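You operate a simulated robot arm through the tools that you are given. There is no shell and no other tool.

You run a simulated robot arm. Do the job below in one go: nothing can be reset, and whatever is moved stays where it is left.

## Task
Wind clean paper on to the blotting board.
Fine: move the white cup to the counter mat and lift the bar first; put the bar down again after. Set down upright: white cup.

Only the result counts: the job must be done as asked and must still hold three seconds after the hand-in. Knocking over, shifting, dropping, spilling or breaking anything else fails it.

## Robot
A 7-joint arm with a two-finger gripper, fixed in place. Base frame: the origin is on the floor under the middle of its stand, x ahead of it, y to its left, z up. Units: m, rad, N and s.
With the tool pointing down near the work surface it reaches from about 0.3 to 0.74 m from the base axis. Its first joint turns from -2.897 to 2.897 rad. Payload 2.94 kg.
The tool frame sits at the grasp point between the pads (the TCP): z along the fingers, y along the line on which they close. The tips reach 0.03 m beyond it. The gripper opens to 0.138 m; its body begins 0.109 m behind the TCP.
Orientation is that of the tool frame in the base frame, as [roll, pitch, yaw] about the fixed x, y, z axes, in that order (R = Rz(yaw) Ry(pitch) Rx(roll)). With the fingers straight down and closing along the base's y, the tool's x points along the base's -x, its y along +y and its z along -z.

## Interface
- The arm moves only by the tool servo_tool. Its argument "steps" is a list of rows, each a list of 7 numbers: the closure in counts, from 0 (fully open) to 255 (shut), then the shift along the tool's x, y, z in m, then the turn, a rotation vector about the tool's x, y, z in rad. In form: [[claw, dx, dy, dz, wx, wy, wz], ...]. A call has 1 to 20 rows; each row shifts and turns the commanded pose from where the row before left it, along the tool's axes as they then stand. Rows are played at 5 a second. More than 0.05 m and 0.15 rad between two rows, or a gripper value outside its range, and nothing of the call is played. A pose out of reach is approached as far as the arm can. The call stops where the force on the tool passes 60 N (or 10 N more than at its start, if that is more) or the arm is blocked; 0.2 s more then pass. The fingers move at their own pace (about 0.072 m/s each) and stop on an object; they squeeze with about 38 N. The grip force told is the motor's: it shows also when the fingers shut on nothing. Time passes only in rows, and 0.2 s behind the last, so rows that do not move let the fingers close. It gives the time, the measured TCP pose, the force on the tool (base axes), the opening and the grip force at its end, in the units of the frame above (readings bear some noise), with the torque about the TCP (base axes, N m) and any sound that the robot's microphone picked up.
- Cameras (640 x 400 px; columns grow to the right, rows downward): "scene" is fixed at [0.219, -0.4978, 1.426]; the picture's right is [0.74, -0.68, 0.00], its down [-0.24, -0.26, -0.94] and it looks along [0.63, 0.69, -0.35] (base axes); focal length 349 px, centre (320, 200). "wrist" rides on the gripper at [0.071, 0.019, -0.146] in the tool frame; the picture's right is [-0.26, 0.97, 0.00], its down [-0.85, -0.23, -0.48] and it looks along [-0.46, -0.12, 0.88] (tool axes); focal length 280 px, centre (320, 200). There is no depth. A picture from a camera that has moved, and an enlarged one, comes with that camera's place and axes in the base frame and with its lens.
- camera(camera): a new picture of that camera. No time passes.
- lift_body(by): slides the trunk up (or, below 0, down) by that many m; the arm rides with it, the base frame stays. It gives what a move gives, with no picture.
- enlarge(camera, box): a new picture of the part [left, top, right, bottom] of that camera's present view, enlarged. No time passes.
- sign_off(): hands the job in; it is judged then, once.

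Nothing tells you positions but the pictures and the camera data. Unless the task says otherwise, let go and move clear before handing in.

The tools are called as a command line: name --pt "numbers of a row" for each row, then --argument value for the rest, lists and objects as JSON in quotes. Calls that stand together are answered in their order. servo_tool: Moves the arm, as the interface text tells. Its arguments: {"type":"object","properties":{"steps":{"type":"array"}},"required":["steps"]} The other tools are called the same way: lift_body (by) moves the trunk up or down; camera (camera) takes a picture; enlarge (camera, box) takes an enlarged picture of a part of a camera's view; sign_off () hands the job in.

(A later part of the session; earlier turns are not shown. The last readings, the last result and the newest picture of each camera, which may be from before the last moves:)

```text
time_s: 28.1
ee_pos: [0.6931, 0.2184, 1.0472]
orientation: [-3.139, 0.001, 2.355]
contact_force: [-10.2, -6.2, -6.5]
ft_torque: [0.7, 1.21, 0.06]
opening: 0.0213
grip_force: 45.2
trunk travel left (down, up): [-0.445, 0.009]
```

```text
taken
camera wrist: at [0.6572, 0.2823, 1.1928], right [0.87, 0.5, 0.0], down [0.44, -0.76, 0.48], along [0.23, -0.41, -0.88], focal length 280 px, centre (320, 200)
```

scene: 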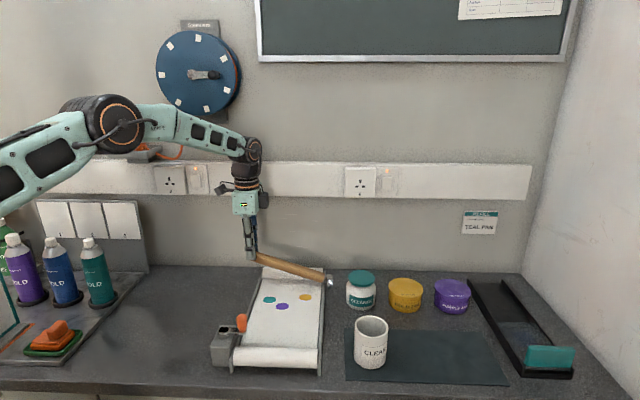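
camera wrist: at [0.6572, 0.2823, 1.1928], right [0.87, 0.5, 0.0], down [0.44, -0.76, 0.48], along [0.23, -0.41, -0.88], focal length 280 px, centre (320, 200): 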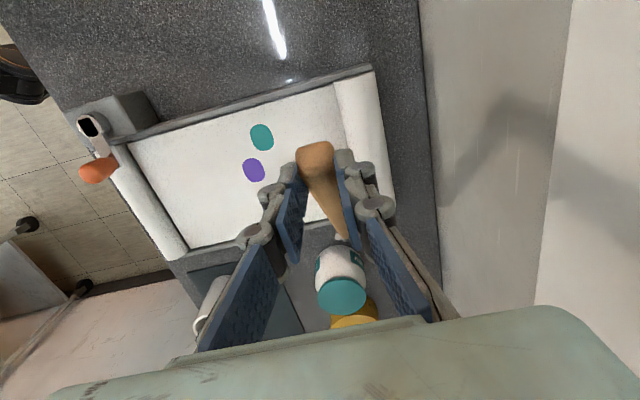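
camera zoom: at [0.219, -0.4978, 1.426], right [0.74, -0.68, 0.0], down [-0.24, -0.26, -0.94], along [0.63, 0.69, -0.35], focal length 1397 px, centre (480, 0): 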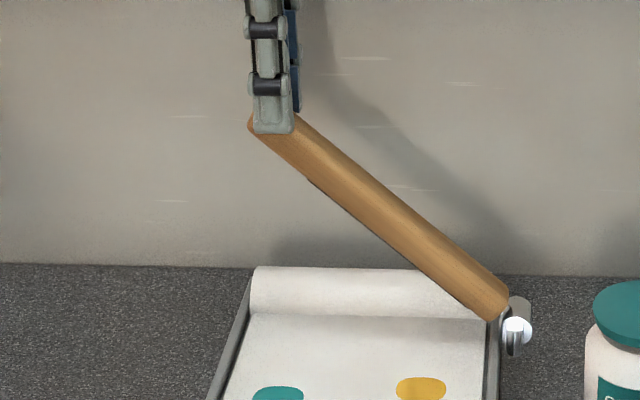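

The bar is at roughly 43°, forces still low. I'll continue upward to about 60°.

servo_tool --pt "240 -0.0143 0 -0.0131 0 0 0" --pt "240 -0.01539 0 -0.01183 0 0 0" --pt "240 -0.01637 0 -0.01041 0 0 0" --pt "240 0 0 0 0 0 0"

enlarge --camera "scene" --box '[215, 180, 365, 300]'

```text
time_s: 29.1
ee_pos: [0.7104, 0.2015, 1.0677]
orientation: [3.132, 0.001, 2.36]
contact_force: [23.8, 29.8, -1.9]
ft_torque: [1.38, 0.2, -0.21]
opening: 0.0214
grip_force: 45.1
out of reach, approached as far as the arm can: row 2, 3
trunk travel left (down, up): [-0.445, 0.009]
```

```text
3.33 times, centred on (290, 240) of scene
camera zoom: at [0.219, -0.4978, 1.426], right [0.74, -0.68, 0.0], down [-0.24, -0.26, -0.94], along [0.63, 0.69, -0.35], focal length 1164 px, centre (420, 67)
```

zoom: 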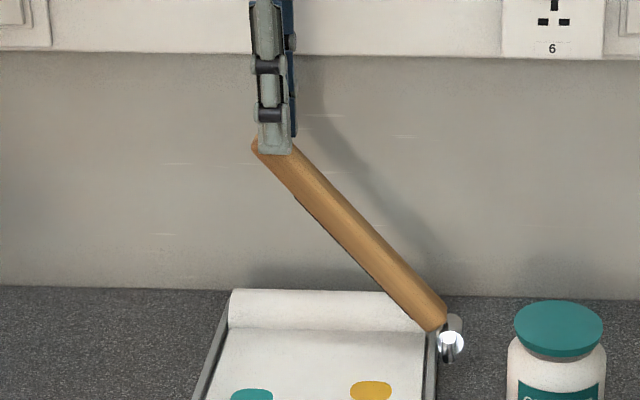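

The arm reached its limit at about 53°. Tilting the fingers toward the hinge side gives more reach, so I'll tilt in place first.

servo_tool --pt "240 0.001 0 0 0 -0.1 0" --pt "240 0.001 0 0 0 -0.1 0" --pt "240 0.001 0 0 0 -0.1 0" --pt "240 0 0 0 0 0 0"

camera --camera "scene"

```text
time_s: 30.1
ee_pos: [0.7076, 0.2015, 1.0688]
orientation: [3.135, 0.304, 2.359]
contact_force: [17.4, 24.6, 4.0]
ft_torque: [0.92, -0.28, 0.06]
opening: 0.0278
grip_force: 13.8
trunk travel left (down, up): [-0.445, 0.009]
```

```text
taken
```

scene: 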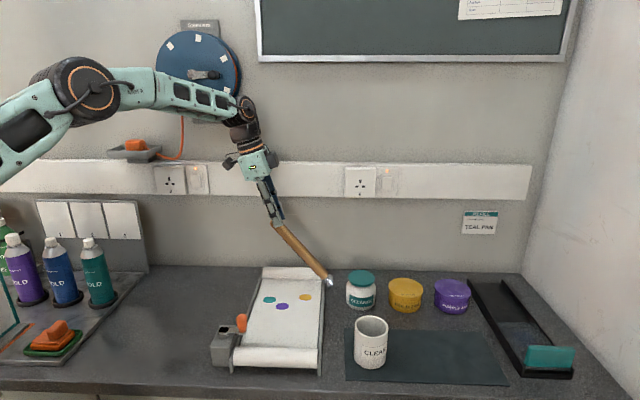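

The grip reading changed (opening 0.028, 14 N), so I'll look closely before moving further.

enlarge --camera "scene" --box '[230, 140, 350, 300]'

camera --camera "wrist"

servo_tool --pt "255 0 0 0 0 0 0"

```text
2.50 times, centred on (290, 220) of scene
camera zoom: at [0.219, -0.4978, 1.426], right [0.74, -0.68, 0.0], down [-0.24, -0.26, -0.94], along [0.63, 0.69, -0.35], focal length 873 px, centre (395, 150)
```

zoom: 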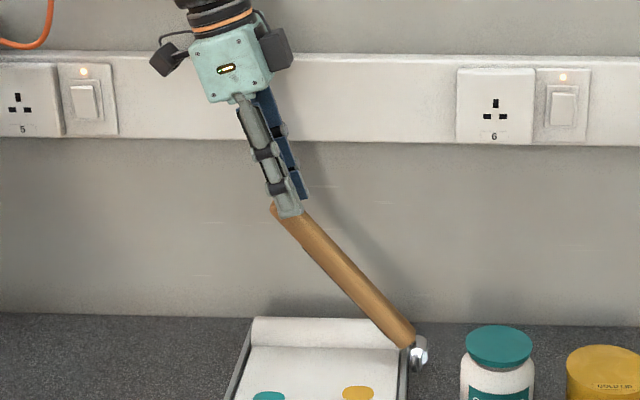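

```text
taken
camera wrist: at [0.6401, 0.2926, 1.1872], right [0.86, 0.51, 0.08], down [0.31, -0.64, 0.71], along [0.41, -0.58, -0.7], focal length 280 px, centre (320, 200)
```

wrist: 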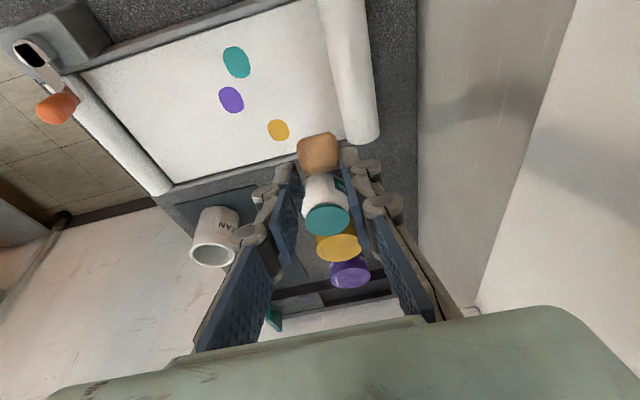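

```text
time_s: 30.5
ee_pos: [0.7094, 0.2026, 1.0666]
orientation: [3.131, 0.306, 2.36]
contact_force: [27.3, 29.3, -0.8]
ft_torque: [0.58, -0.59, -0.11]
opening: 0.0214
grip_force: 40.9
trunk travel left (down, up): [-0.445, 0.009]
```

The bar is still held properly (opening back to 0.0214 m). There's ~40 N side load from the clipped move, so I'll relieve it by a few millimetres along the closing axis.

servo_tool --pt "245 0 0.002 0 0 0 0" --pt "245 0 0.002 0 0 0 0" --pt "245 0 0 0 0 0 0"

```text
time_s: 31.3
ee_pos: [0.7109, 0.2016, 1.0679]
orientation: [3.139, 0.307, 2.357]
contact_force: [20.0, 21.5, 2.2]
ft_torque: [0.61, -0.45, -0.02]
opening: 0.0216
grip_force: 44.8
trunk travel left (down, up): [-0.445, 0.009]
```

servo_tool --pt "245 0 0.004 0 0 0 0" --pt "245 0 0.004 0 0 0 0" --pt "245 0 0 0 0 0 0"

```text
time_s: 32.1
ee_pos: [0.7109, 0.2019, 1.0676]
orientation: [-3.135, 0.302, 2.356]
contact_force: [-2.4, 0.6, 3.7]
ft_torque: [-0.16, 0.07, 0.01]
opening: 0.0214
grip_force: 44.7
trunk travel left (down, up): [-0.445, 0.009]
```

Side load is gone. I'll continue along the arc to about 70° in the tilted frame.

servo_tool --pt "245 -0.0121 0 -0.0035 0 0 0" --pt "245 -0.0121 0 -0.0035 0 0 0" --pt "245 -0.0191 0 -0.0034 0 0 0" --pt "245 0 0 0 0 0 0"

enlarge --camera "scene" --box '[230, 140, 350, 300]'

```text
time_s: 33.1
ee_pos: [0.7362, 0.1753, 1.0909]
orientation: [-3.136, 0.302, 2.356]
contact_force: [-11.3, -3.3, -3.5]
ft_torque: [0.71, 1.22, -0.02]
opening: 0.0213
grip_force: 45.4
trunk travel left (down, up): [-0.445, 0.009]
```

```text
2.50 times, centred on (290, 220) of scene
camera zoom: at [0.219, -0.4978, 1.426], right [0.74, -0.68, 0.0], down [-0.24, -0.26, -0.94], along [0.63, 0.69, -0.35], focal length 873 px, centre (395, 150)
```

zoom: 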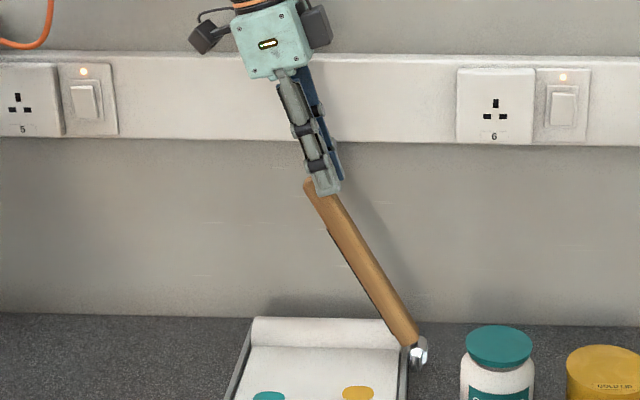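

The bar is at ~65°. I'll tilt a bit more, then carry on to about 80°.

servo_tool --pt "245 0.0012 0 0 0 -0.1 0" --pt "245 0.0012 0 0 0 -0.1 0" --pt "245 0 0 0 0 0 0" --pt "245 -0.0193 0 0.0021 0 0 0" --pt "245 -0.019 0 0.0038 0 0 0" --pt "245 0 0 0 0 0 0"

enlarge --camera "scene" --box '[230, 140, 350, 300]'

```text
time_s: 34.5
ee_pos: [0.7586, 0.1542, 1.1052]
orientation: [-3.135, 0.498, 2.358]
contact_force: [-26.9, -0.1, -3.7]
ft_torque: [0.33, 0.87, -0.04]
opening: 0.0215
grip_force: 45.3
trunk travel left (down, up): [-0.445, 0.009]
```

```text
2.50 times, centred on (290, 220) of scene
camera zoom: at [0.219, -0.4978, 1.426], right [0.74, -0.68, 0.0], down [-0.24, -0.26, -0.94], along [0.63, 0.69, -0.35], focal length 873 px, centre (395, 150)
```

zoom: 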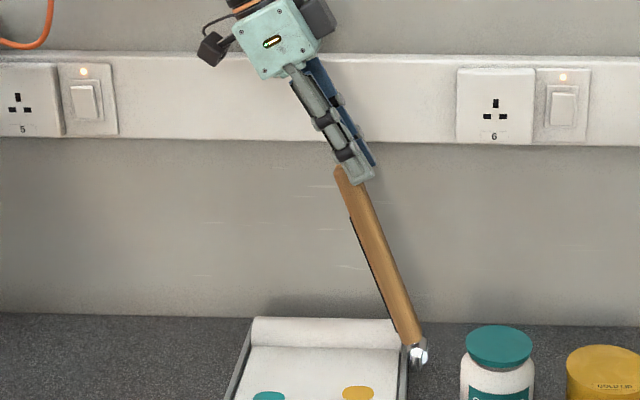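

The bar is at ~75° with a modest resistance of ~19 N. I'll step gently further to see whether that is a stop or just friction.

servo_tool --pt "245 0 -0.003 0 0 0 0" --pt "245 0 -0.003 0 0 0 0" --pt "245 0 0 0 0 0 0"

```text
time_s: 35.3
ee_pos: [0.7575, 0.1535, 1.1049]
orientation: [3.137, 0.5, 2.358]
contact_force: [-9.2, 15.5, -3.3]
ft_torque: [1.04, 0.9, 0.07]
opening: 0.0215
grip_force: 45.4
trunk travel left (down, up): [-0.445, 0.009]
```

servo_tool --pt "245 -0.003 0 0.001 0 0 0" --pt "245 -0.003 0 0.001 0 0 0" --pt "245 0 0 0 0 0 0"

enlarge --camera "scene" --box '[260, 180, 360, 300]'

```text
time_s: 36.1
ee_pos: [0.7593, 0.1516, 1.1061]
orientation: [3.139, 0.496, 2.358]
contact_force: [-19.2, 23.5, -3.3]
ft_torque: [0.65, 0.61, -0.01]
opening: 0.0212
grip_force: 44.8
trunk travel left (down, up): [-0.445, 0.009]
```

```text
3.33 times, centred on (310, 240) of scene
camera zoom: at [0.219, -0.4978, 1.426], right [0.74, -0.68, 0.0], down [-0.24, -0.26, -0.94], along [0.63, 0.69, -0.35], focal length 1164 px, centre (353, 67)
```

zoom: 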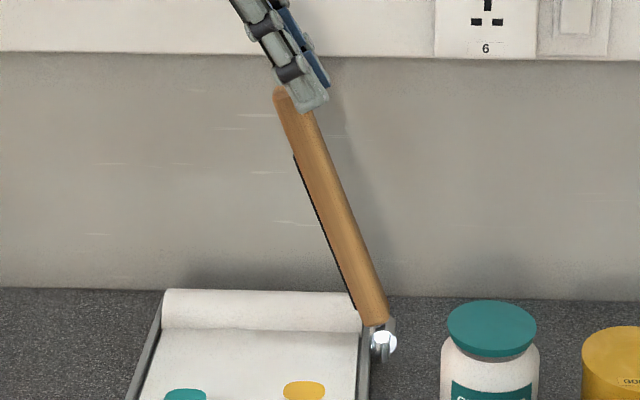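

The resistance grows steadily, so ~75° is the hinge's upper stop. I'll ease the push off, then loosen the grip gradually to see whether the bar stays up.

servo_tool --pt "245 0.003 0 -0.001 0 0 0" --pt "245 0.003 0 -0.001 0 0 0" --pt "225 0 0 0 0 0 0" --pt "219 0 0 0 0 0 0" --pt "219 0 0 0 0 0 0"

enlarge --camera "scene" --box '[260, 180, 360, 300]'

```text
time_s: 37.3
ee_pos: [0.7593, 0.1528, 1.1057]
orientation: [3.14, 0.503, 2.357]
contact_force: [2.6, 21.7, 3.8]
ft_torque: [1.11, 0.29, 0.06]
opening: 0.0214
grip_force: 44.7
trunk travel left (down, up): [-0.445, 0.009]
```

```text
3.33 times, centred on (310, 240) of scene
camera zoom: at [0.219, -0.4978, 1.426], right [0.74, -0.68, 0.0], down [-0.24, -0.26, -0.94], along [0.63, 0.69, -0.35], focal length 1164 px, centre (353, 67)
```

zoom: 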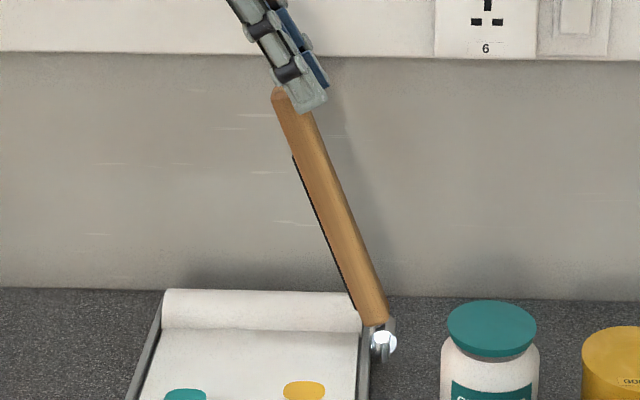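

servo_tool --pt "219 0 0.003 0 0 0 0" --pt "219 0 0.003 0 0 0 0" --pt "213 0 0 0 0 0 0" --pt "213 0 0 0 0 0 0"

enlarge --camera "scene" --box '[260, 180, 360, 300]'

```text
time_s: 38.3
ee_pos: [0.763, 0.1515, 1.1041]
orientation: [-3.137, 0.503, 2.355]
contact_force: [-0.6, -0.9, -0.2]
ft_torque: [0.0, -0.02, -0.01]
opening: 0.0228
grip_force: 0.1
trunk travel left (down, up): [-0.445, 0.009]
```

```text
3.33 times, centred on (310, 240) of scene
camera zoom: at [0.219, -0.4978, 1.426], right [0.74, -0.68, 0.0], down [-0.24, -0.26, -0.94], along [0.63, 0.69, -0.35], focal length 1164 px, centre (353, 67)
```

zoom: 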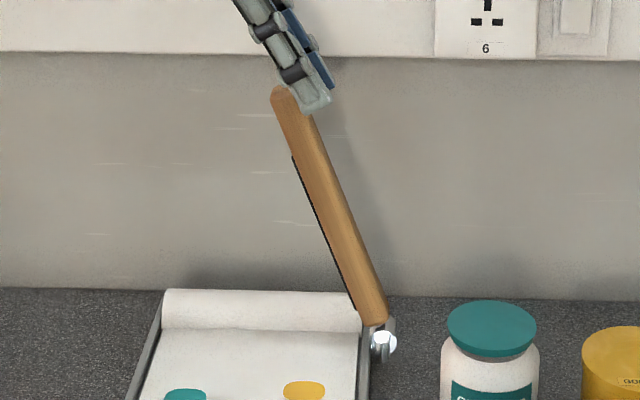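

The grip reads zero and the bar stays up by itself at ~75°. I'll open and back out along the tool axis.

servo_tool --pt "190 0 0 0 0 0 0" --pt "150 0 0 0 0 0 0" --pt "120 0 0 0 0 0 0" --pt "110 0 0 -0.02 0 0 0" --pt "110 0 0 -0.03 0 0 0" --pt "110 0 0 -0.03 0 0 0" --pt "110 0 0 0 0 0 0"

camera --camera "scene"

camera --camera "wrist"

```text
time_s: 39.9
ee_pos: [0.7347, 0.1802, 1.1739]
orientation: [-3.14, 0.5, 2.358]
contact_force: [0.4, 0.3, 0.0]
ft_torque: [0.02, 0.01, -0.01]
opening: 0.0786
grip_force: 0.1
trunk travel left (down, up): [-0.445, 0.009]
```

```text
taken
```

scene: 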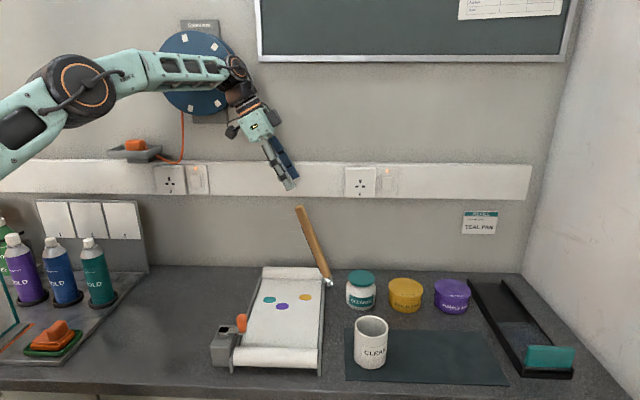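

```text
taken
camera wrist: at [0.6548, 0.2875, 1.2681], right [0.84, 0.52, 0.12], down [0.2, -0.53, 0.83], along [0.49, -0.67, -0.55], focal length 280 px, centre (320, 200)
```

wrist: 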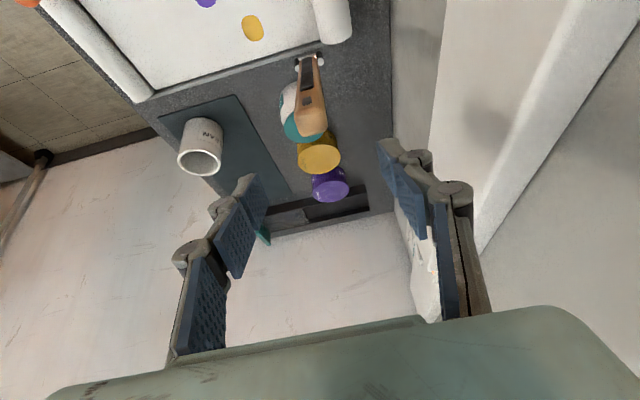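

The bar stays raised. Next I go to the crank: first back away toward the base at this height, then undo the tilt.

servo_tool --pt "110 0.0167 -0.0304 -0.0091 0 0 0" --pt "110 0.0167 -0.0304 -0.0091 0 0 0" --pt "110 0.0167 -0.0304 -0.0091 0 0 0" --pt "110 0.0167 -0.0304 -0.0091 0 0 0" --pt "110 0.0167 -0.0304 -0.0091 0 0 0" --pt "110 0 0 0 0 0.125 0" --pt "110 0 0 0 0 0.125 0" --pt "110 0 0 0 0 0.125 0" --pt "110 0 0 0 0 0.125 0" --pt "110 0 0 0 0 0 0"

camera --camera "wrist"

camera --camera "scene"

```text
time_s: 42.1
ee_pos: [0.5604, 0.1401, 1.174]
orientation: [-3.139, 0.0, 2.355]
contact_force: [-0.2, -0.1, -0.2]
ft_torque: [-0.01, 0.02, 0.0]
opening: 0.0785
grip_force: 0.0
trunk travel left (down, up): [-0.445, 0.009]
```

```text
taken
camera wrist: at [0.5237, 0.2042, 1.3201], right [0.87, 0.5, 0.0], down [0.44, -0.76, 0.48], along [0.24, -0.41, -0.88], focal length 280 px, centre (320, 200)
```

wrist: 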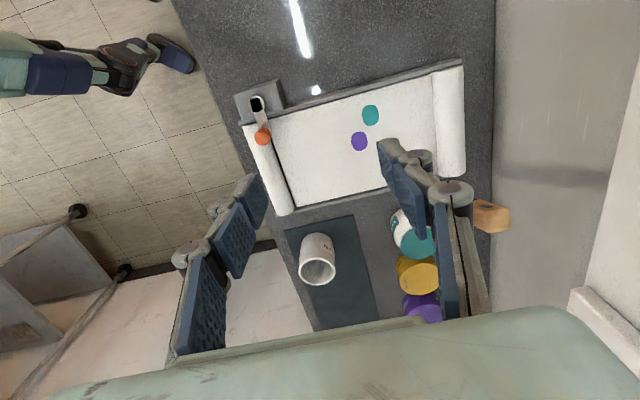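

```text
taken
```

scene: 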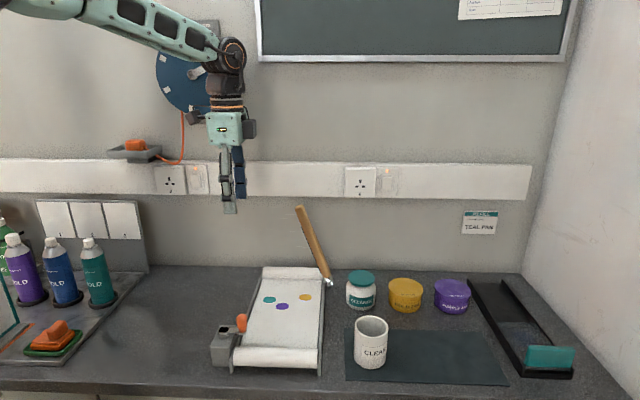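

Clear of the bar and upright again. Moving above the crank knob now, then re-measuring it from close up.

servo_tool --pt "110 -0.0031 -0.0176 0.032 0 0 0" --pt "110 -0.0031 -0.0176 0.032 0 0 0" --pt "110 -0.0031 -0.0176 0.032 0 0 0" --pt "110 -0.0031 -0.0176 0.032 0 0 0" --pt "110 -0.0031 -0.0176 0.032 0 0 0" --pt "110 0 0 0 0 0 0"

camera --camera "wrist"

enlarge --camera "scene" --box '[190, 240, 290, 380]'

```text
time_s: 43.5
ee_pos: [0.51, 0.0664, 1.0151]
orientation: [-3.139, 0.002, 2.355]
contact_force: [0.2, 0.6, -0.8]
ft_torque: [0.02, 0.01, -0.03]
opening: 0.0784
grip_force: 0.0
trunk travel left (down, up): [-0.445, 0.009]
```

```text
taken
camera wrist: at [0.4727, 0.1302, 1.16], right [0.87, 0.5, 0.0], down [0.44, -0.76, 0.48], along [0.24, -0.41, -0.88], focal length 280 px, centre (320, 200)
```

wrist: 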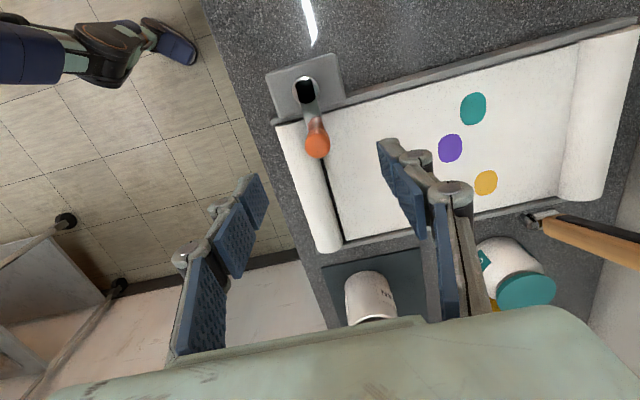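

```text
2.86 times, centred on (240, 310) of scene
camera zoom: at [0.219, -0.4978, 1.426], right [0.74, -0.68, 0.0], down [-0.24, -0.26, -0.94], along [0.63, 0.69, -0.35], focal length 998 px, centre (549, -114)
```

zoom: 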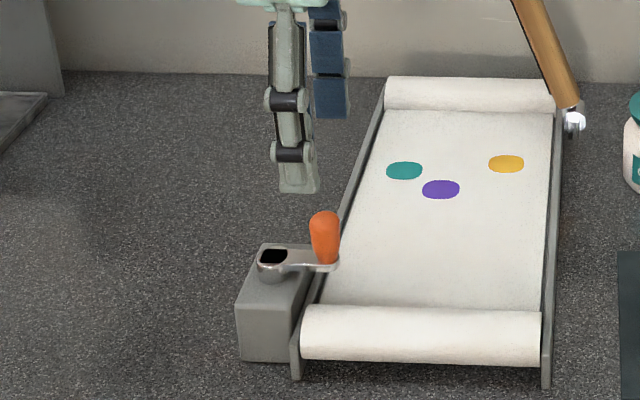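

enlarge --camera "wrist" --box '[250, 40, 370, 180]'

enlarge --camera "wrist" --box '[360, 20, 640, 240]'

enlarge --camera "scene" --box '[205, 310, 255, 370]'

```text
2.86 times, centred on (310, 110) of wrist
camera zoom: at [0.4727, 0.1302, 1.16], right [0.87, 0.5, 0.0], down [0.44, -0.76, 0.48], along [0.24, -0.41, -0.88], focal length 801 px, centre (349, 457)
```

zoom: 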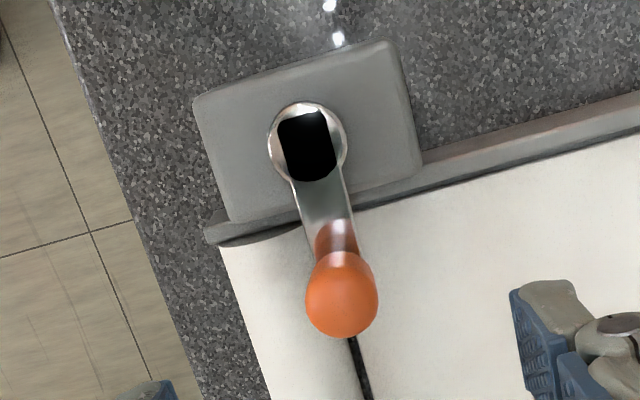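

```text
1.82 times, centred on (500, 130) of wrist
camera zoom: at [0.4727, 0.1302, 1.16], right [0.87, 0.5, 0.0], down [0.44, -0.76, 0.48], along [0.24, -0.41, -0.88], focal length 510 px, centre (-7, 327)
```

zoom: 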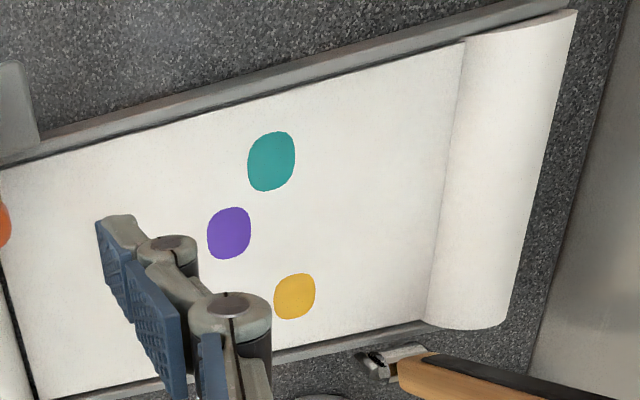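

```text
6.67 times, centred on (230, 340) of scene
camera zoom: at [0.219, -0.4978, 1.426], right [0.74, -0.68, 0.0], down [-0.24, -0.26, -0.94], along [0.63, 0.69, -0.35], focal length 2329 px, centre (920, -733)
```

zoom: 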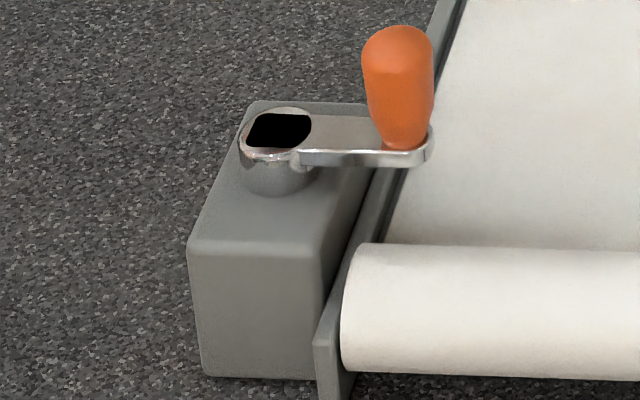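

The knob's axis is at about (0.5076, 0.065) with its top at z≈0.936, and the hub is at (0.478, 0.0945), so the crank radius is ~42 mm. I'll descend over the knob, keeping the tips above the hub, and grip it.

servo_tool --pt "110 0.0002 -0.0025 0.02 0 0 0" --pt "130 0 0 0.025 0 0 0" --pt "130 0 0 0.025 0 0 0" --pt "130 0 0 0.012 0 0 0" --pt "130 0 0 0 0 0 0"

enlarge --camera "scene" --box '[195, 270, 295, 370]'

camera --camera "wrist"

```text
time_s: 44.7
ee_pos: [0.5071, 0.0647, 0.9305]
orientation: [-3.14, 0.002, 2.357]
contact_force: [-0.1, 0.4, -0.5]
ft_torque: [0.02, -0.03, -0.01]
opening: 0.0675
grip_force: 0.1
trunk travel left (down, up): [-0.445, 0.009]
```

```text
4.00 times, centred on (245, 320) of scene
camera zoom: at [0.219, -0.4978, 1.426], right [0.74, -0.68, 0.0], down [-0.24, -0.26, -0.94], along [0.63, 0.69, -0.35], focal length 1397 px, centre (620, -280)
```

zoom: 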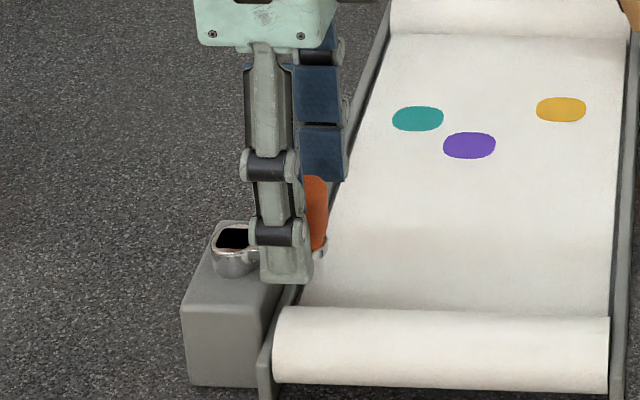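

```text
taken
camera wrist: at [0.4704, 0.1283, 1.0774], right [0.87, 0.5, 0.0], down [0.44, -0.76, 0.48], along [0.24, -0.41, -0.88], focal length 280 px, centre (320, 200)
```

wrist: 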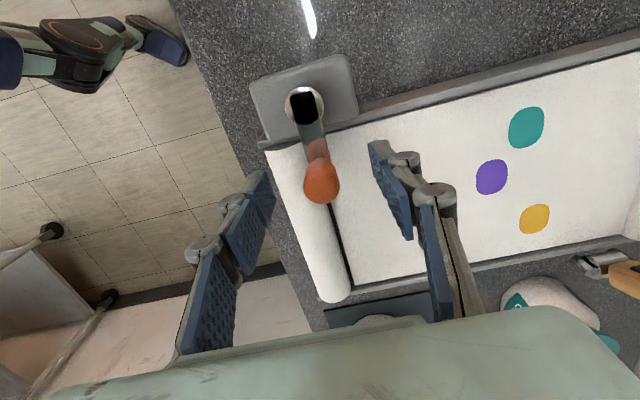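

The knob is centred between the pads. Closing on it.

servo_tool --pt "170 0 0 0 0 0 0" --pt "200 0 0 0 0 0 0" --pt "230 0 0 0 0 0 0" --pt "245 0 0 0 0 0 0" --pt "245 0 0 0 0 0 0"

enlarge --camera "scene" --box '[195, 270, 295, 370]'

camera --camera "wrist"

```text
time_s: 45.9
ee_pos: [0.5074, 0.0638, 0.9316]
orientation: [-3.141, 0.002, 2.358]
contact_force: [0.3, -0.2, -0.9]
ft_torque: [-0.04, -0.05, -0.01]
opening: 0.021
grip_force: 45.0
trunk travel left (down, up): [-0.445, 0.009]
```

```text
4.00 times, centred on (245, 320) of scene
camera zoom: at [0.219, -0.4978, 1.426], right [0.74, -0.68, 0.0], down [-0.24, -0.26, -0.94], along [0.63, 0.69, -0.35], focal length 1397 px, centre (620, -280)
```

zoom: 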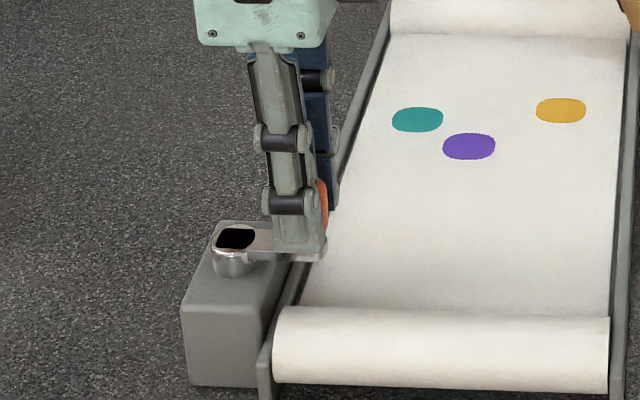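

```text
taken
camera wrist: at [0.4704, 0.1283, 1.0775], right [0.87, 0.5, 0.0], down [0.44, -0.76, 0.48], along [0.24, -0.41, -0.88], focal length 280 px, centre (320, 200)
```

wrist: 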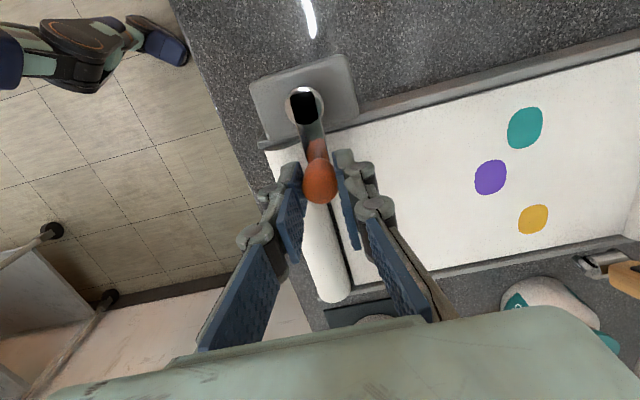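

Gripped. I'll test a small counter-clockwise turn (about 30°) and watch which way the stains move.

servo_tool --pt "245 0.0001 0.0036 0 0 0 0" --pt "245 0.0005 0.0037 0 0 0 0" --pt "245 0.0019 0.0071 0 0 0 0" --pt "245 0.0031 0.0066 0 0 0 0" --pt "245 0 0 0 0 0 0"

enlarge --camera "scene" --box '[195, 260, 345, 380]'

camera --camera "wrist"

```text
time_s: 46.9
ee_pos: [0.5085, 0.0646, 0.9314]
orientation: [-3.112, 0.001, 2.343]
contact_force: [-11.3, -12.6, 15.3]
ft_torque: [-0.51, -0.2, 0.04]
opening: 0.0215
grip_force: 45.1
trunk travel left (down, up): [-0.445, 0.009]
stopped in row 5: the force on the tool passed its limit at 63 N (the readings are from after the stop); the commanded pose is now the measured one
```

```text
3.33 times, centred on (270, 320) of scene
camera zoom: at [0.219, -0.4978, 1.426], right [0.74, -0.68, 0.0], down [-0.24, -0.26, -0.94], along [0.63, 0.69, -0.35], focal length 1164 px, centre (487, -200)
```

zoom: 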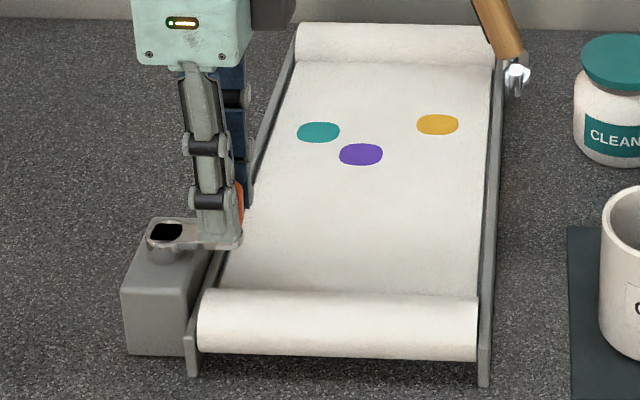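

```text
taken
camera wrist: at [0.4754, 0.1329, 1.0766], right [0.87, 0.49, -0.03], down [0.44, -0.76, 0.48], along [0.21, -0.43, -0.88], focal length 280 px, centre (320, 200)
```

wrist: 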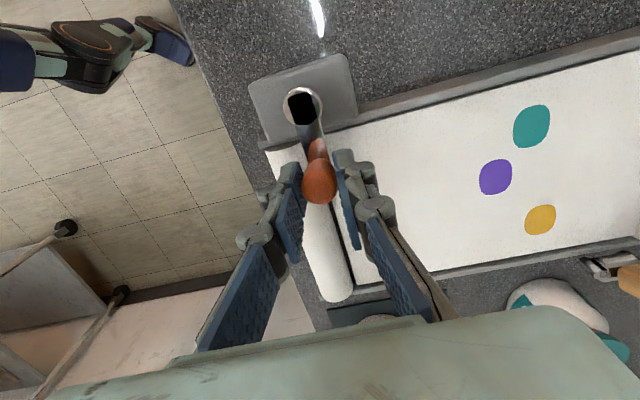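

Counter-clockwise is blocked (63 N, nothing moved), so the crank likely has a ratchet. I'll straighten the tool and try gently clockwise, toward the front.

servo_tool --pt "245 0 0 0 -0.028 0 -0.013" --pt "245 0 0 0 0 0 0"

```text
time_s: 47.5
ee_pos: [0.5084, 0.0645, 0.9309]
orientation: [3.139, 0.001, 2.359]
contact_force: [-16.3, -24.8, 18.8]
ft_torque: [-1.03, 0.27, -0.01]
opening: 0.0212
grip_force: 44.3
trunk travel left (down, up): [-0.445, 0.009]
```

servo_tool --pt "245 0 -0.004 -0.002 0 0 0" --pt "245 0 -0.004 -0.002 0 0 0" --pt "245 0 0 0 0 0 0"

enlarge --camera "scene" --box '[195, 260, 345, 380]'

```text
time_s: 48.3
ee_pos: [0.5075, 0.0637, 0.9306]
orientation: [3.138, -0.001, 2.361]
contact_force: [5.1, -7.2, -25.0]
ft_torque: [-0.64, -0.64, -0.03]
opening: 0.0215
grip_force: 44.9
trunk travel left (down, up): [-0.445, 0.009]
```

```text
3.33 times, centred on (270, 320) of scene
camera zoom: at [0.219, -0.4978, 1.426], right [0.74, -0.68, 0.0], down [-0.24, -0.26, -0.94], along [0.63, 0.69, -0.35], focal length 1164 px, centre (487, -200)
```

zoom: 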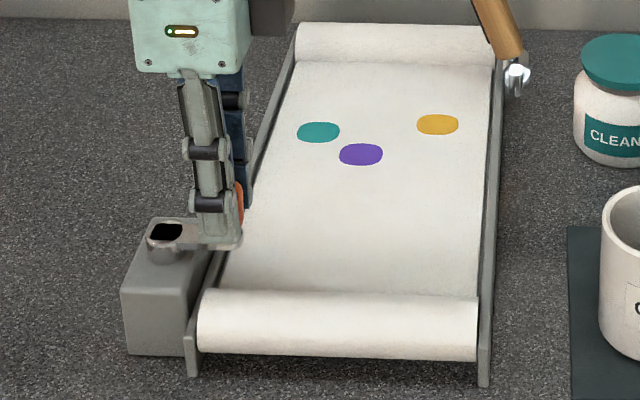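

servo_tool --pt "245 -0.002 0 0.0022 0 0 0" --pt "245 0 0 0 0 0 0"

```text
time_s: 48.9
ee_pos: [0.5081, 0.0646, 0.9308]
orientation: [3.138, -0.003, 2.362]
contact_force: [0.2, 0.7, -10.6]
ft_torque: [0.2, -0.08, -0.01]
opening: 0.0211
grip_force: 44.8
trunk travel left (down, up): [-0.445, 0.009]
```

servo_tool --pt "245 0.0002 -0.0037 0.0008 0 0 0" --pt "245 0.0005 -0.0036 0 0 0 0" --pt "245 0.0019 -0.0071 0 0 0 0" --pt "245 0 0 0 0 0 0"

enlarge --camera "scene" --box '[195, 260, 345, 380]'

```text
time_s: 49.9
ee_pos: [0.4935, 0.0562, 0.9305]
orientation: [3.137, -0.002, 2.362]
contact_force: [-4.8, 10.9, 5.1]
ft_torque: [1.18, 0.95, 0.0]
opening: 0.0213
grip_force: 45.3
trunk travel left (down, up): [-0.445, 0.009]
```

```text
3.33 times, centred on (270, 320) of scene
camera zoom: at [0.219, -0.4978, 1.426], right [0.74, -0.68, 0.0], down [-0.24, -0.26, -0.94], along [0.63, 0.69, -0.35], focal length 1164 px, centre (487, -200)
```

zoom: 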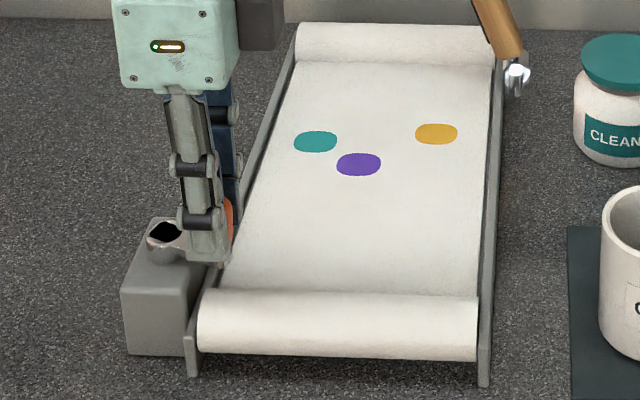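

Clockwise turns freely, and the stains move toward the front roll. So the front roll takes up used paper, and clean paper comes off the rear roll. I'll keep turning clockwise along the crank's circle.

servo_tool --pt "245 0.004 -0.0065 0 0 0 0" --pt "245 0.0041 -0.0059 0 0 0 0" --pt "245 0.0051 -0.0051 0 0 0 0" --pt "245 0.0059 -0.0042 0 0 0 0" --pt "245 0 0 0 0 0 0"

enlarge --camera "scene" --box '[195, 260, 345, 380]'

```text
time_s: 51.1
ee_pos: [0.4674, 0.0542, 0.9304]
orientation: [3.138, 0.003, 2.361]
contact_force: [4.5, 15.5, 9.5]
ft_torque: [0.54, -0.07, 0.01]
opening: 0.0215
grip_force: 45.0
trunk travel left (down, up): [-0.445, 0.009]
```

```text
3.33 times, centred on (270, 320) of scene
camera zoom: at [0.219, -0.4978, 1.426], right [0.74, -0.68, 0.0], down [-0.24, -0.26, -0.94], along [0.63, 0.69, -0.35], focal length 1164 px, centre (487, -200)
```

zoom: 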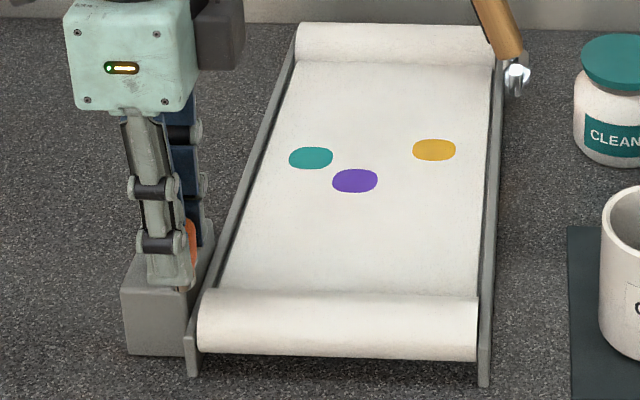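

Still turning freely with moderate force; the path is a little outside the true circle, so I'll tighten the radius slightly and continue.

servo_tool --pt "245 0.0074 -0.0007 0 0 0 0" --pt "245 0.0066 -0.0018 0 0 0 0" --pt "245 0.0068 -0.0006 0 0 0 0" --pt "245 0.0068 0.0006 0 0 0 0" --pt "245 0.0066 0.0018 0 0 0 0" --pt "245 0.0062 0.0029 0 0 0 0" --pt "245 0 0 0 0 0 0"

enlarge --camera "scene" --box '[195, 260, 345, 380]'

```text
time_s: 52.7
ee_pos: [0.4382, 0.0827, 0.9318]
orientation: [3.139, 0.0, 2.36]
contact_force: [-2.0, -1.7, 13.5]
ft_torque: [-0.45, -0.33, 0.01]
opening: 0.0214
grip_force: 45.2
trunk travel left (down, up): [-0.445, 0.009]
```

```text
3.33 times, centred on (270, 320) of scene
camera zoom: at [0.219, -0.4978, 1.426], right [0.74, -0.68, 0.0], down [-0.24, -0.26, -0.94], along [0.63, 0.69, -0.35], focal length 1164 px, centre (487, -200)
```

zoom: 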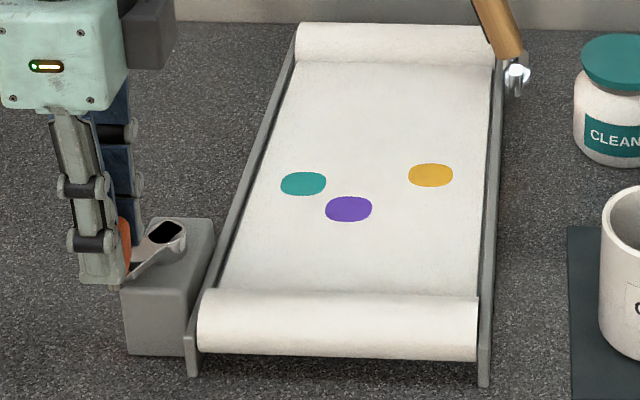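

The paper keeps advancing and the force is near zero. Continuing from −120° to −180°.

servo_tool --pt "245 0.0062 0.0044 -0.001 0 0 0" --pt "245 0.0051 0.005 0 0 0 0" --pt "245 0.0041 0.0059 0 0 0 0" --pt "245 0.003 0.0065 0 0 0 0" --pt "245 0.0019 0.0069 0 0 0 0" --pt "245 0.0006 0.0071 0 0 0 0" --pt "245 0 0 0 0 0 0"

enlarge --camera "scene" --box '[195, 260, 345, 380]'

```text
time_s: 54.3
ee_pos: [0.4491, 0.1238, 0.9315]
orientation: [3.14, -0.002, 2.361]
contact_force: [-7.9, 7.6, -4.1]
ft_torque: [1.0, 0.93, -0.03]
opening: 0.0213
grip_force: 45.1
trunk travel left (down, up): [-0.445, 0.009]
```

```text
3.33 times, centred on (270, 320) of scene
camera zoom: at [0.219, -0.4978, 1.426], right [0.74, -0.68, 0.0], down [-0.24, -0.26, -0.94], along [0.63, 0.69, -0.35], focal length 1164 px, centre (487, -200)
```

zoom: 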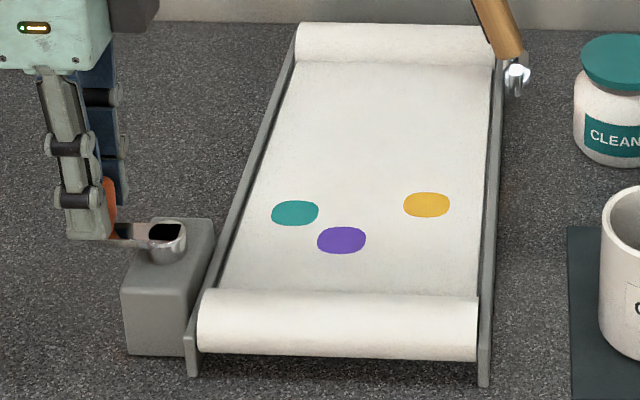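

Half a turn done; the stains moved ~96 mm, so one turn gives ~0.19 m. I continue round the back of the circle.

servo_tool --pt "245 0.0013 0.0063 0 0 0 0" --pt "245 -0.0019 0.0071 0 0 0 0" --pt "245 -0.0031 0.0067 0 0 0 0" --pt "245 -0.0042 0.006 0 0 0 0" --pt "245 -0.0052 0.0052 0 0 0 0" --pt "245 -0.006 0.0042 0 0 0 0" --pt "245 0 0 0 0 0 0"

enlarge --camera "scene" --box '[195, 260, 345, 380]'

```text
time_s: 55.9
ee_pos: [0.49, 0.1348, 0.9311]
orientation: [3.14, -0.001, 2.36]
contact_force: [2.9, 9.6, -7.1]
ft_torque: [0.11, -0.24, 0.02]
opening: 0.0215
grip_force: 44.9
trunk travel left (down, up): [-0.445, 0.009]
```

```text
3.33 times, centred on (270, 320) of scene
camera zoom: at [0.219, -0.4978, 1.426], right [0.74, -0.68, 0.0], down [-0.24, -0.26, -0.94], along [0.63, 0.69, -0.35], focal length 1164 px, centre (487, -200)
```

zoom: 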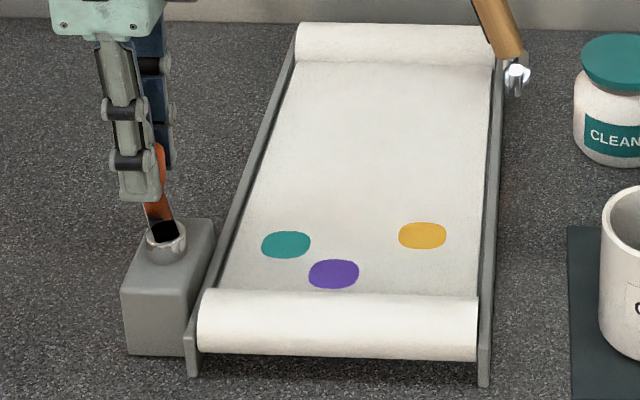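

Turning well. Continuing from −240° to −300°.

servo_tool --pt "245 -0.0064 0.0044 0 0 0 0" --pt "245 -0.0072 0.002 0 0 0 0" --pt "245 -0.0075 0.0007 0 0 0 0" --pt "245 -0.0075 -0.0007 0 0 0 0" --pt "245 -0.0072 -0.002 0 0 0 0" --pt "245 -0.0068 -0.0032 0 0 0 0" --pt "245 0 0 0 0 0 0"

enlarge --camera "scene" --box '[195, 260, 345, 380]'

```text
time_s: 57.5
ee_pos: [0.5197, 0.1049, 0.9314]
orientation: [3.141, -0.002, 2.36]
contact_force: [-0.8, 0.6, -5.9]
ft_torque: [-0.52, -0.48, -0.01]
opening: 0.0214
grip_force: 44.8
trunk travel left (down, up): [-0.445, 0.009]
```

```text
3.33 times, centred on (270, 320) of scene
camera zoom: at [0.219, -0.4978, 1.426], right [0.74, -0.68, 0.0], down [-0.24, -0.26, -0.94], along [0.63, 0.69, -0.35], focal length 1164 px, centre (487, -200)
```

zoom: 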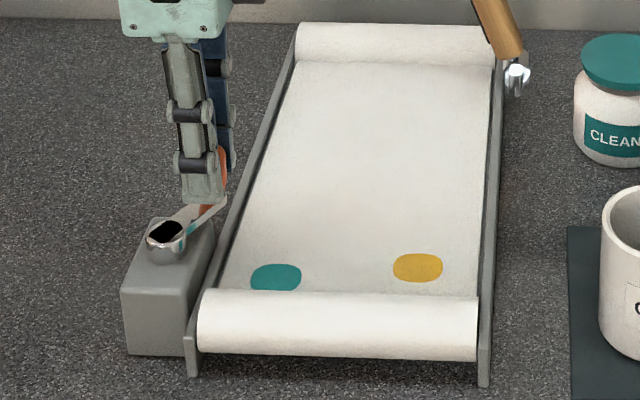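

Purple is already off the board; teal and gold are close to the roll. Continuing to a full turn.

servo_tool --pt "245 -0.006 -0.0049 0 0 0 0" --pt "245 -0.0053 -0.0053 0 0 0 0" --pt "245 -0.0043 -0.0061 0 0 0 0" --pt "245 -0.0031 -0.0068 0 0 0 0" --pt "245 -0.0019 -0.0072 0 0 0 0" --pt "245 -0.0004 -0.0079 0 0 0 0" --pt "245 0 0 0 0 0 0"

enlarge --camera "scene" --box '[195, 260, 345, 380]'

camera --camera "wrist"

```text
time_s: 59.1
ee_pos: [0.5082, 0.0636, 0.9313]
orientation: [3.14, -0.003, 2.36]
contact_force: [-2.4, 2.7, -2.5]
ft_torque: [0.42, 0.42, -0.03]
opening: 0.0214
grip_force: 45.1
trunk travel left (down, up): [-0.445, 0.009]
```

```text
3.33 times, centred on (270, 320) of scene
camera zoom: at [0.219, -0.4978, 1.426], right [0.74, -0.68, 0.0], down [-0.24, -0.26, -0.94], along [0.63, 0.69, -0.35], focal length 1164 px, centre (487, -200)
```

zoom: 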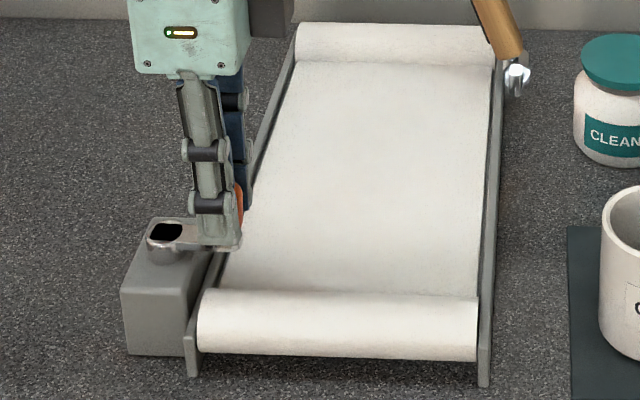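

```text
taken
camera wrist: at [0.4695, 0.127, 1.0772], right [0.87, 0.5, 0.0], down [0.44, -0.76, 0.47], along [0.24, -0.41, -0.88], focal length 280 px, centre (320, 200)
```

wrist: 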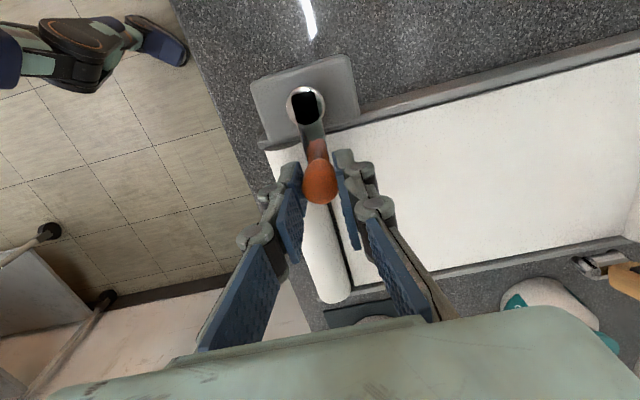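

A full turn has cleared all visible stains. A stain edge could still sit hidden right behind the roll, so I'll look closely and wind on further for margin.

enlarge --camera "wrist" --box '[270, 140, 410, 310]'

servo_tool --pt "245 0.0021 -0.0061 0 0 0 0" --pt "245 0.0019 -0.0069 0 0 0 0" --pt "245 0.003 -0.0065 0 0 0 0" --pt "245 0.0041 -0.0059 0 0 0 0" --pt "245 0.005 -0.005 0 0 0 0" --pt "245 0.0059 -0.0041 0 0 0 0" --pt "245 0.0065 -0.003 0 0 0 0" --pt "245 0.0069 -0.0019 0 0 0 0" --pt "245 0.0071 -0.0006 0 0 0 0" --pt "245 0 0 0 0 0 0"

enlarge --camera "scene" --box '[195, 260, 345, 380]'

camera --camera "wrist"

```text
2.35 times, centred on (340, 225) of wrist
camera zoom: at [0.4695, 0.127, 1.0772], right [0.87, 0.5, 0.0], down [0.44, -0.76, 0.47], along [0.24, -0.41, -0.88], focal length 660 px, centre (273, 141)
```

zoom: 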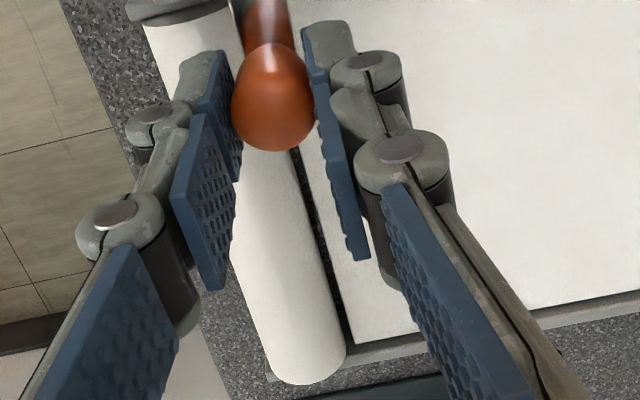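

```text
time_s: 61.3
ee_pos: [0.4492, 0.0656, 0.9305]
orientation: [-3.141, -0.002, 2.359]
contact_force: [0.6, -0.6, -2.1]
ft_torque: [-0.4, -0.41, 0.03]
opening: 0.0212
grip_force: 45.3
trunk travel left (down, up): [-0.445, 0.009]
```

```text
3.33 times, centred on (270, 320) of scene
camera zoom: at [0.219, -0.4978, 1.426], right [0.74, -0.68, 0.0], down [-0.24, -0.26, -0.94], along [0.63, 0.69, -0.35], focal length 1164 px, centre (487, -200)
```

zoom: 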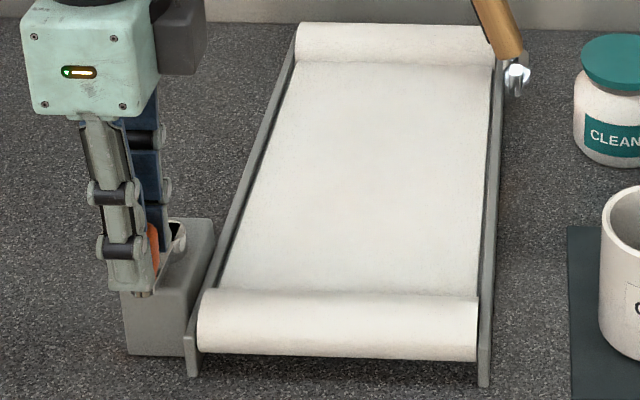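

```text
taken
camera wrist: at [0.4109, 0.1283, 1.0772], right [0.87, 0.5, 0.0], down [0.44, -0.76, 0.47], along [0.24, -0.41, -0.88], focal length 280 px, centre (320, 200)
```

wrist: 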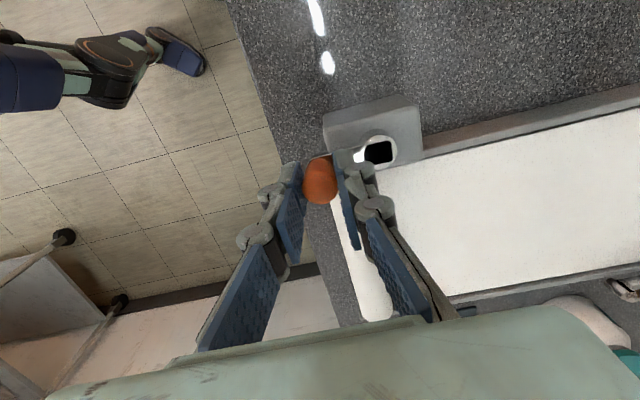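

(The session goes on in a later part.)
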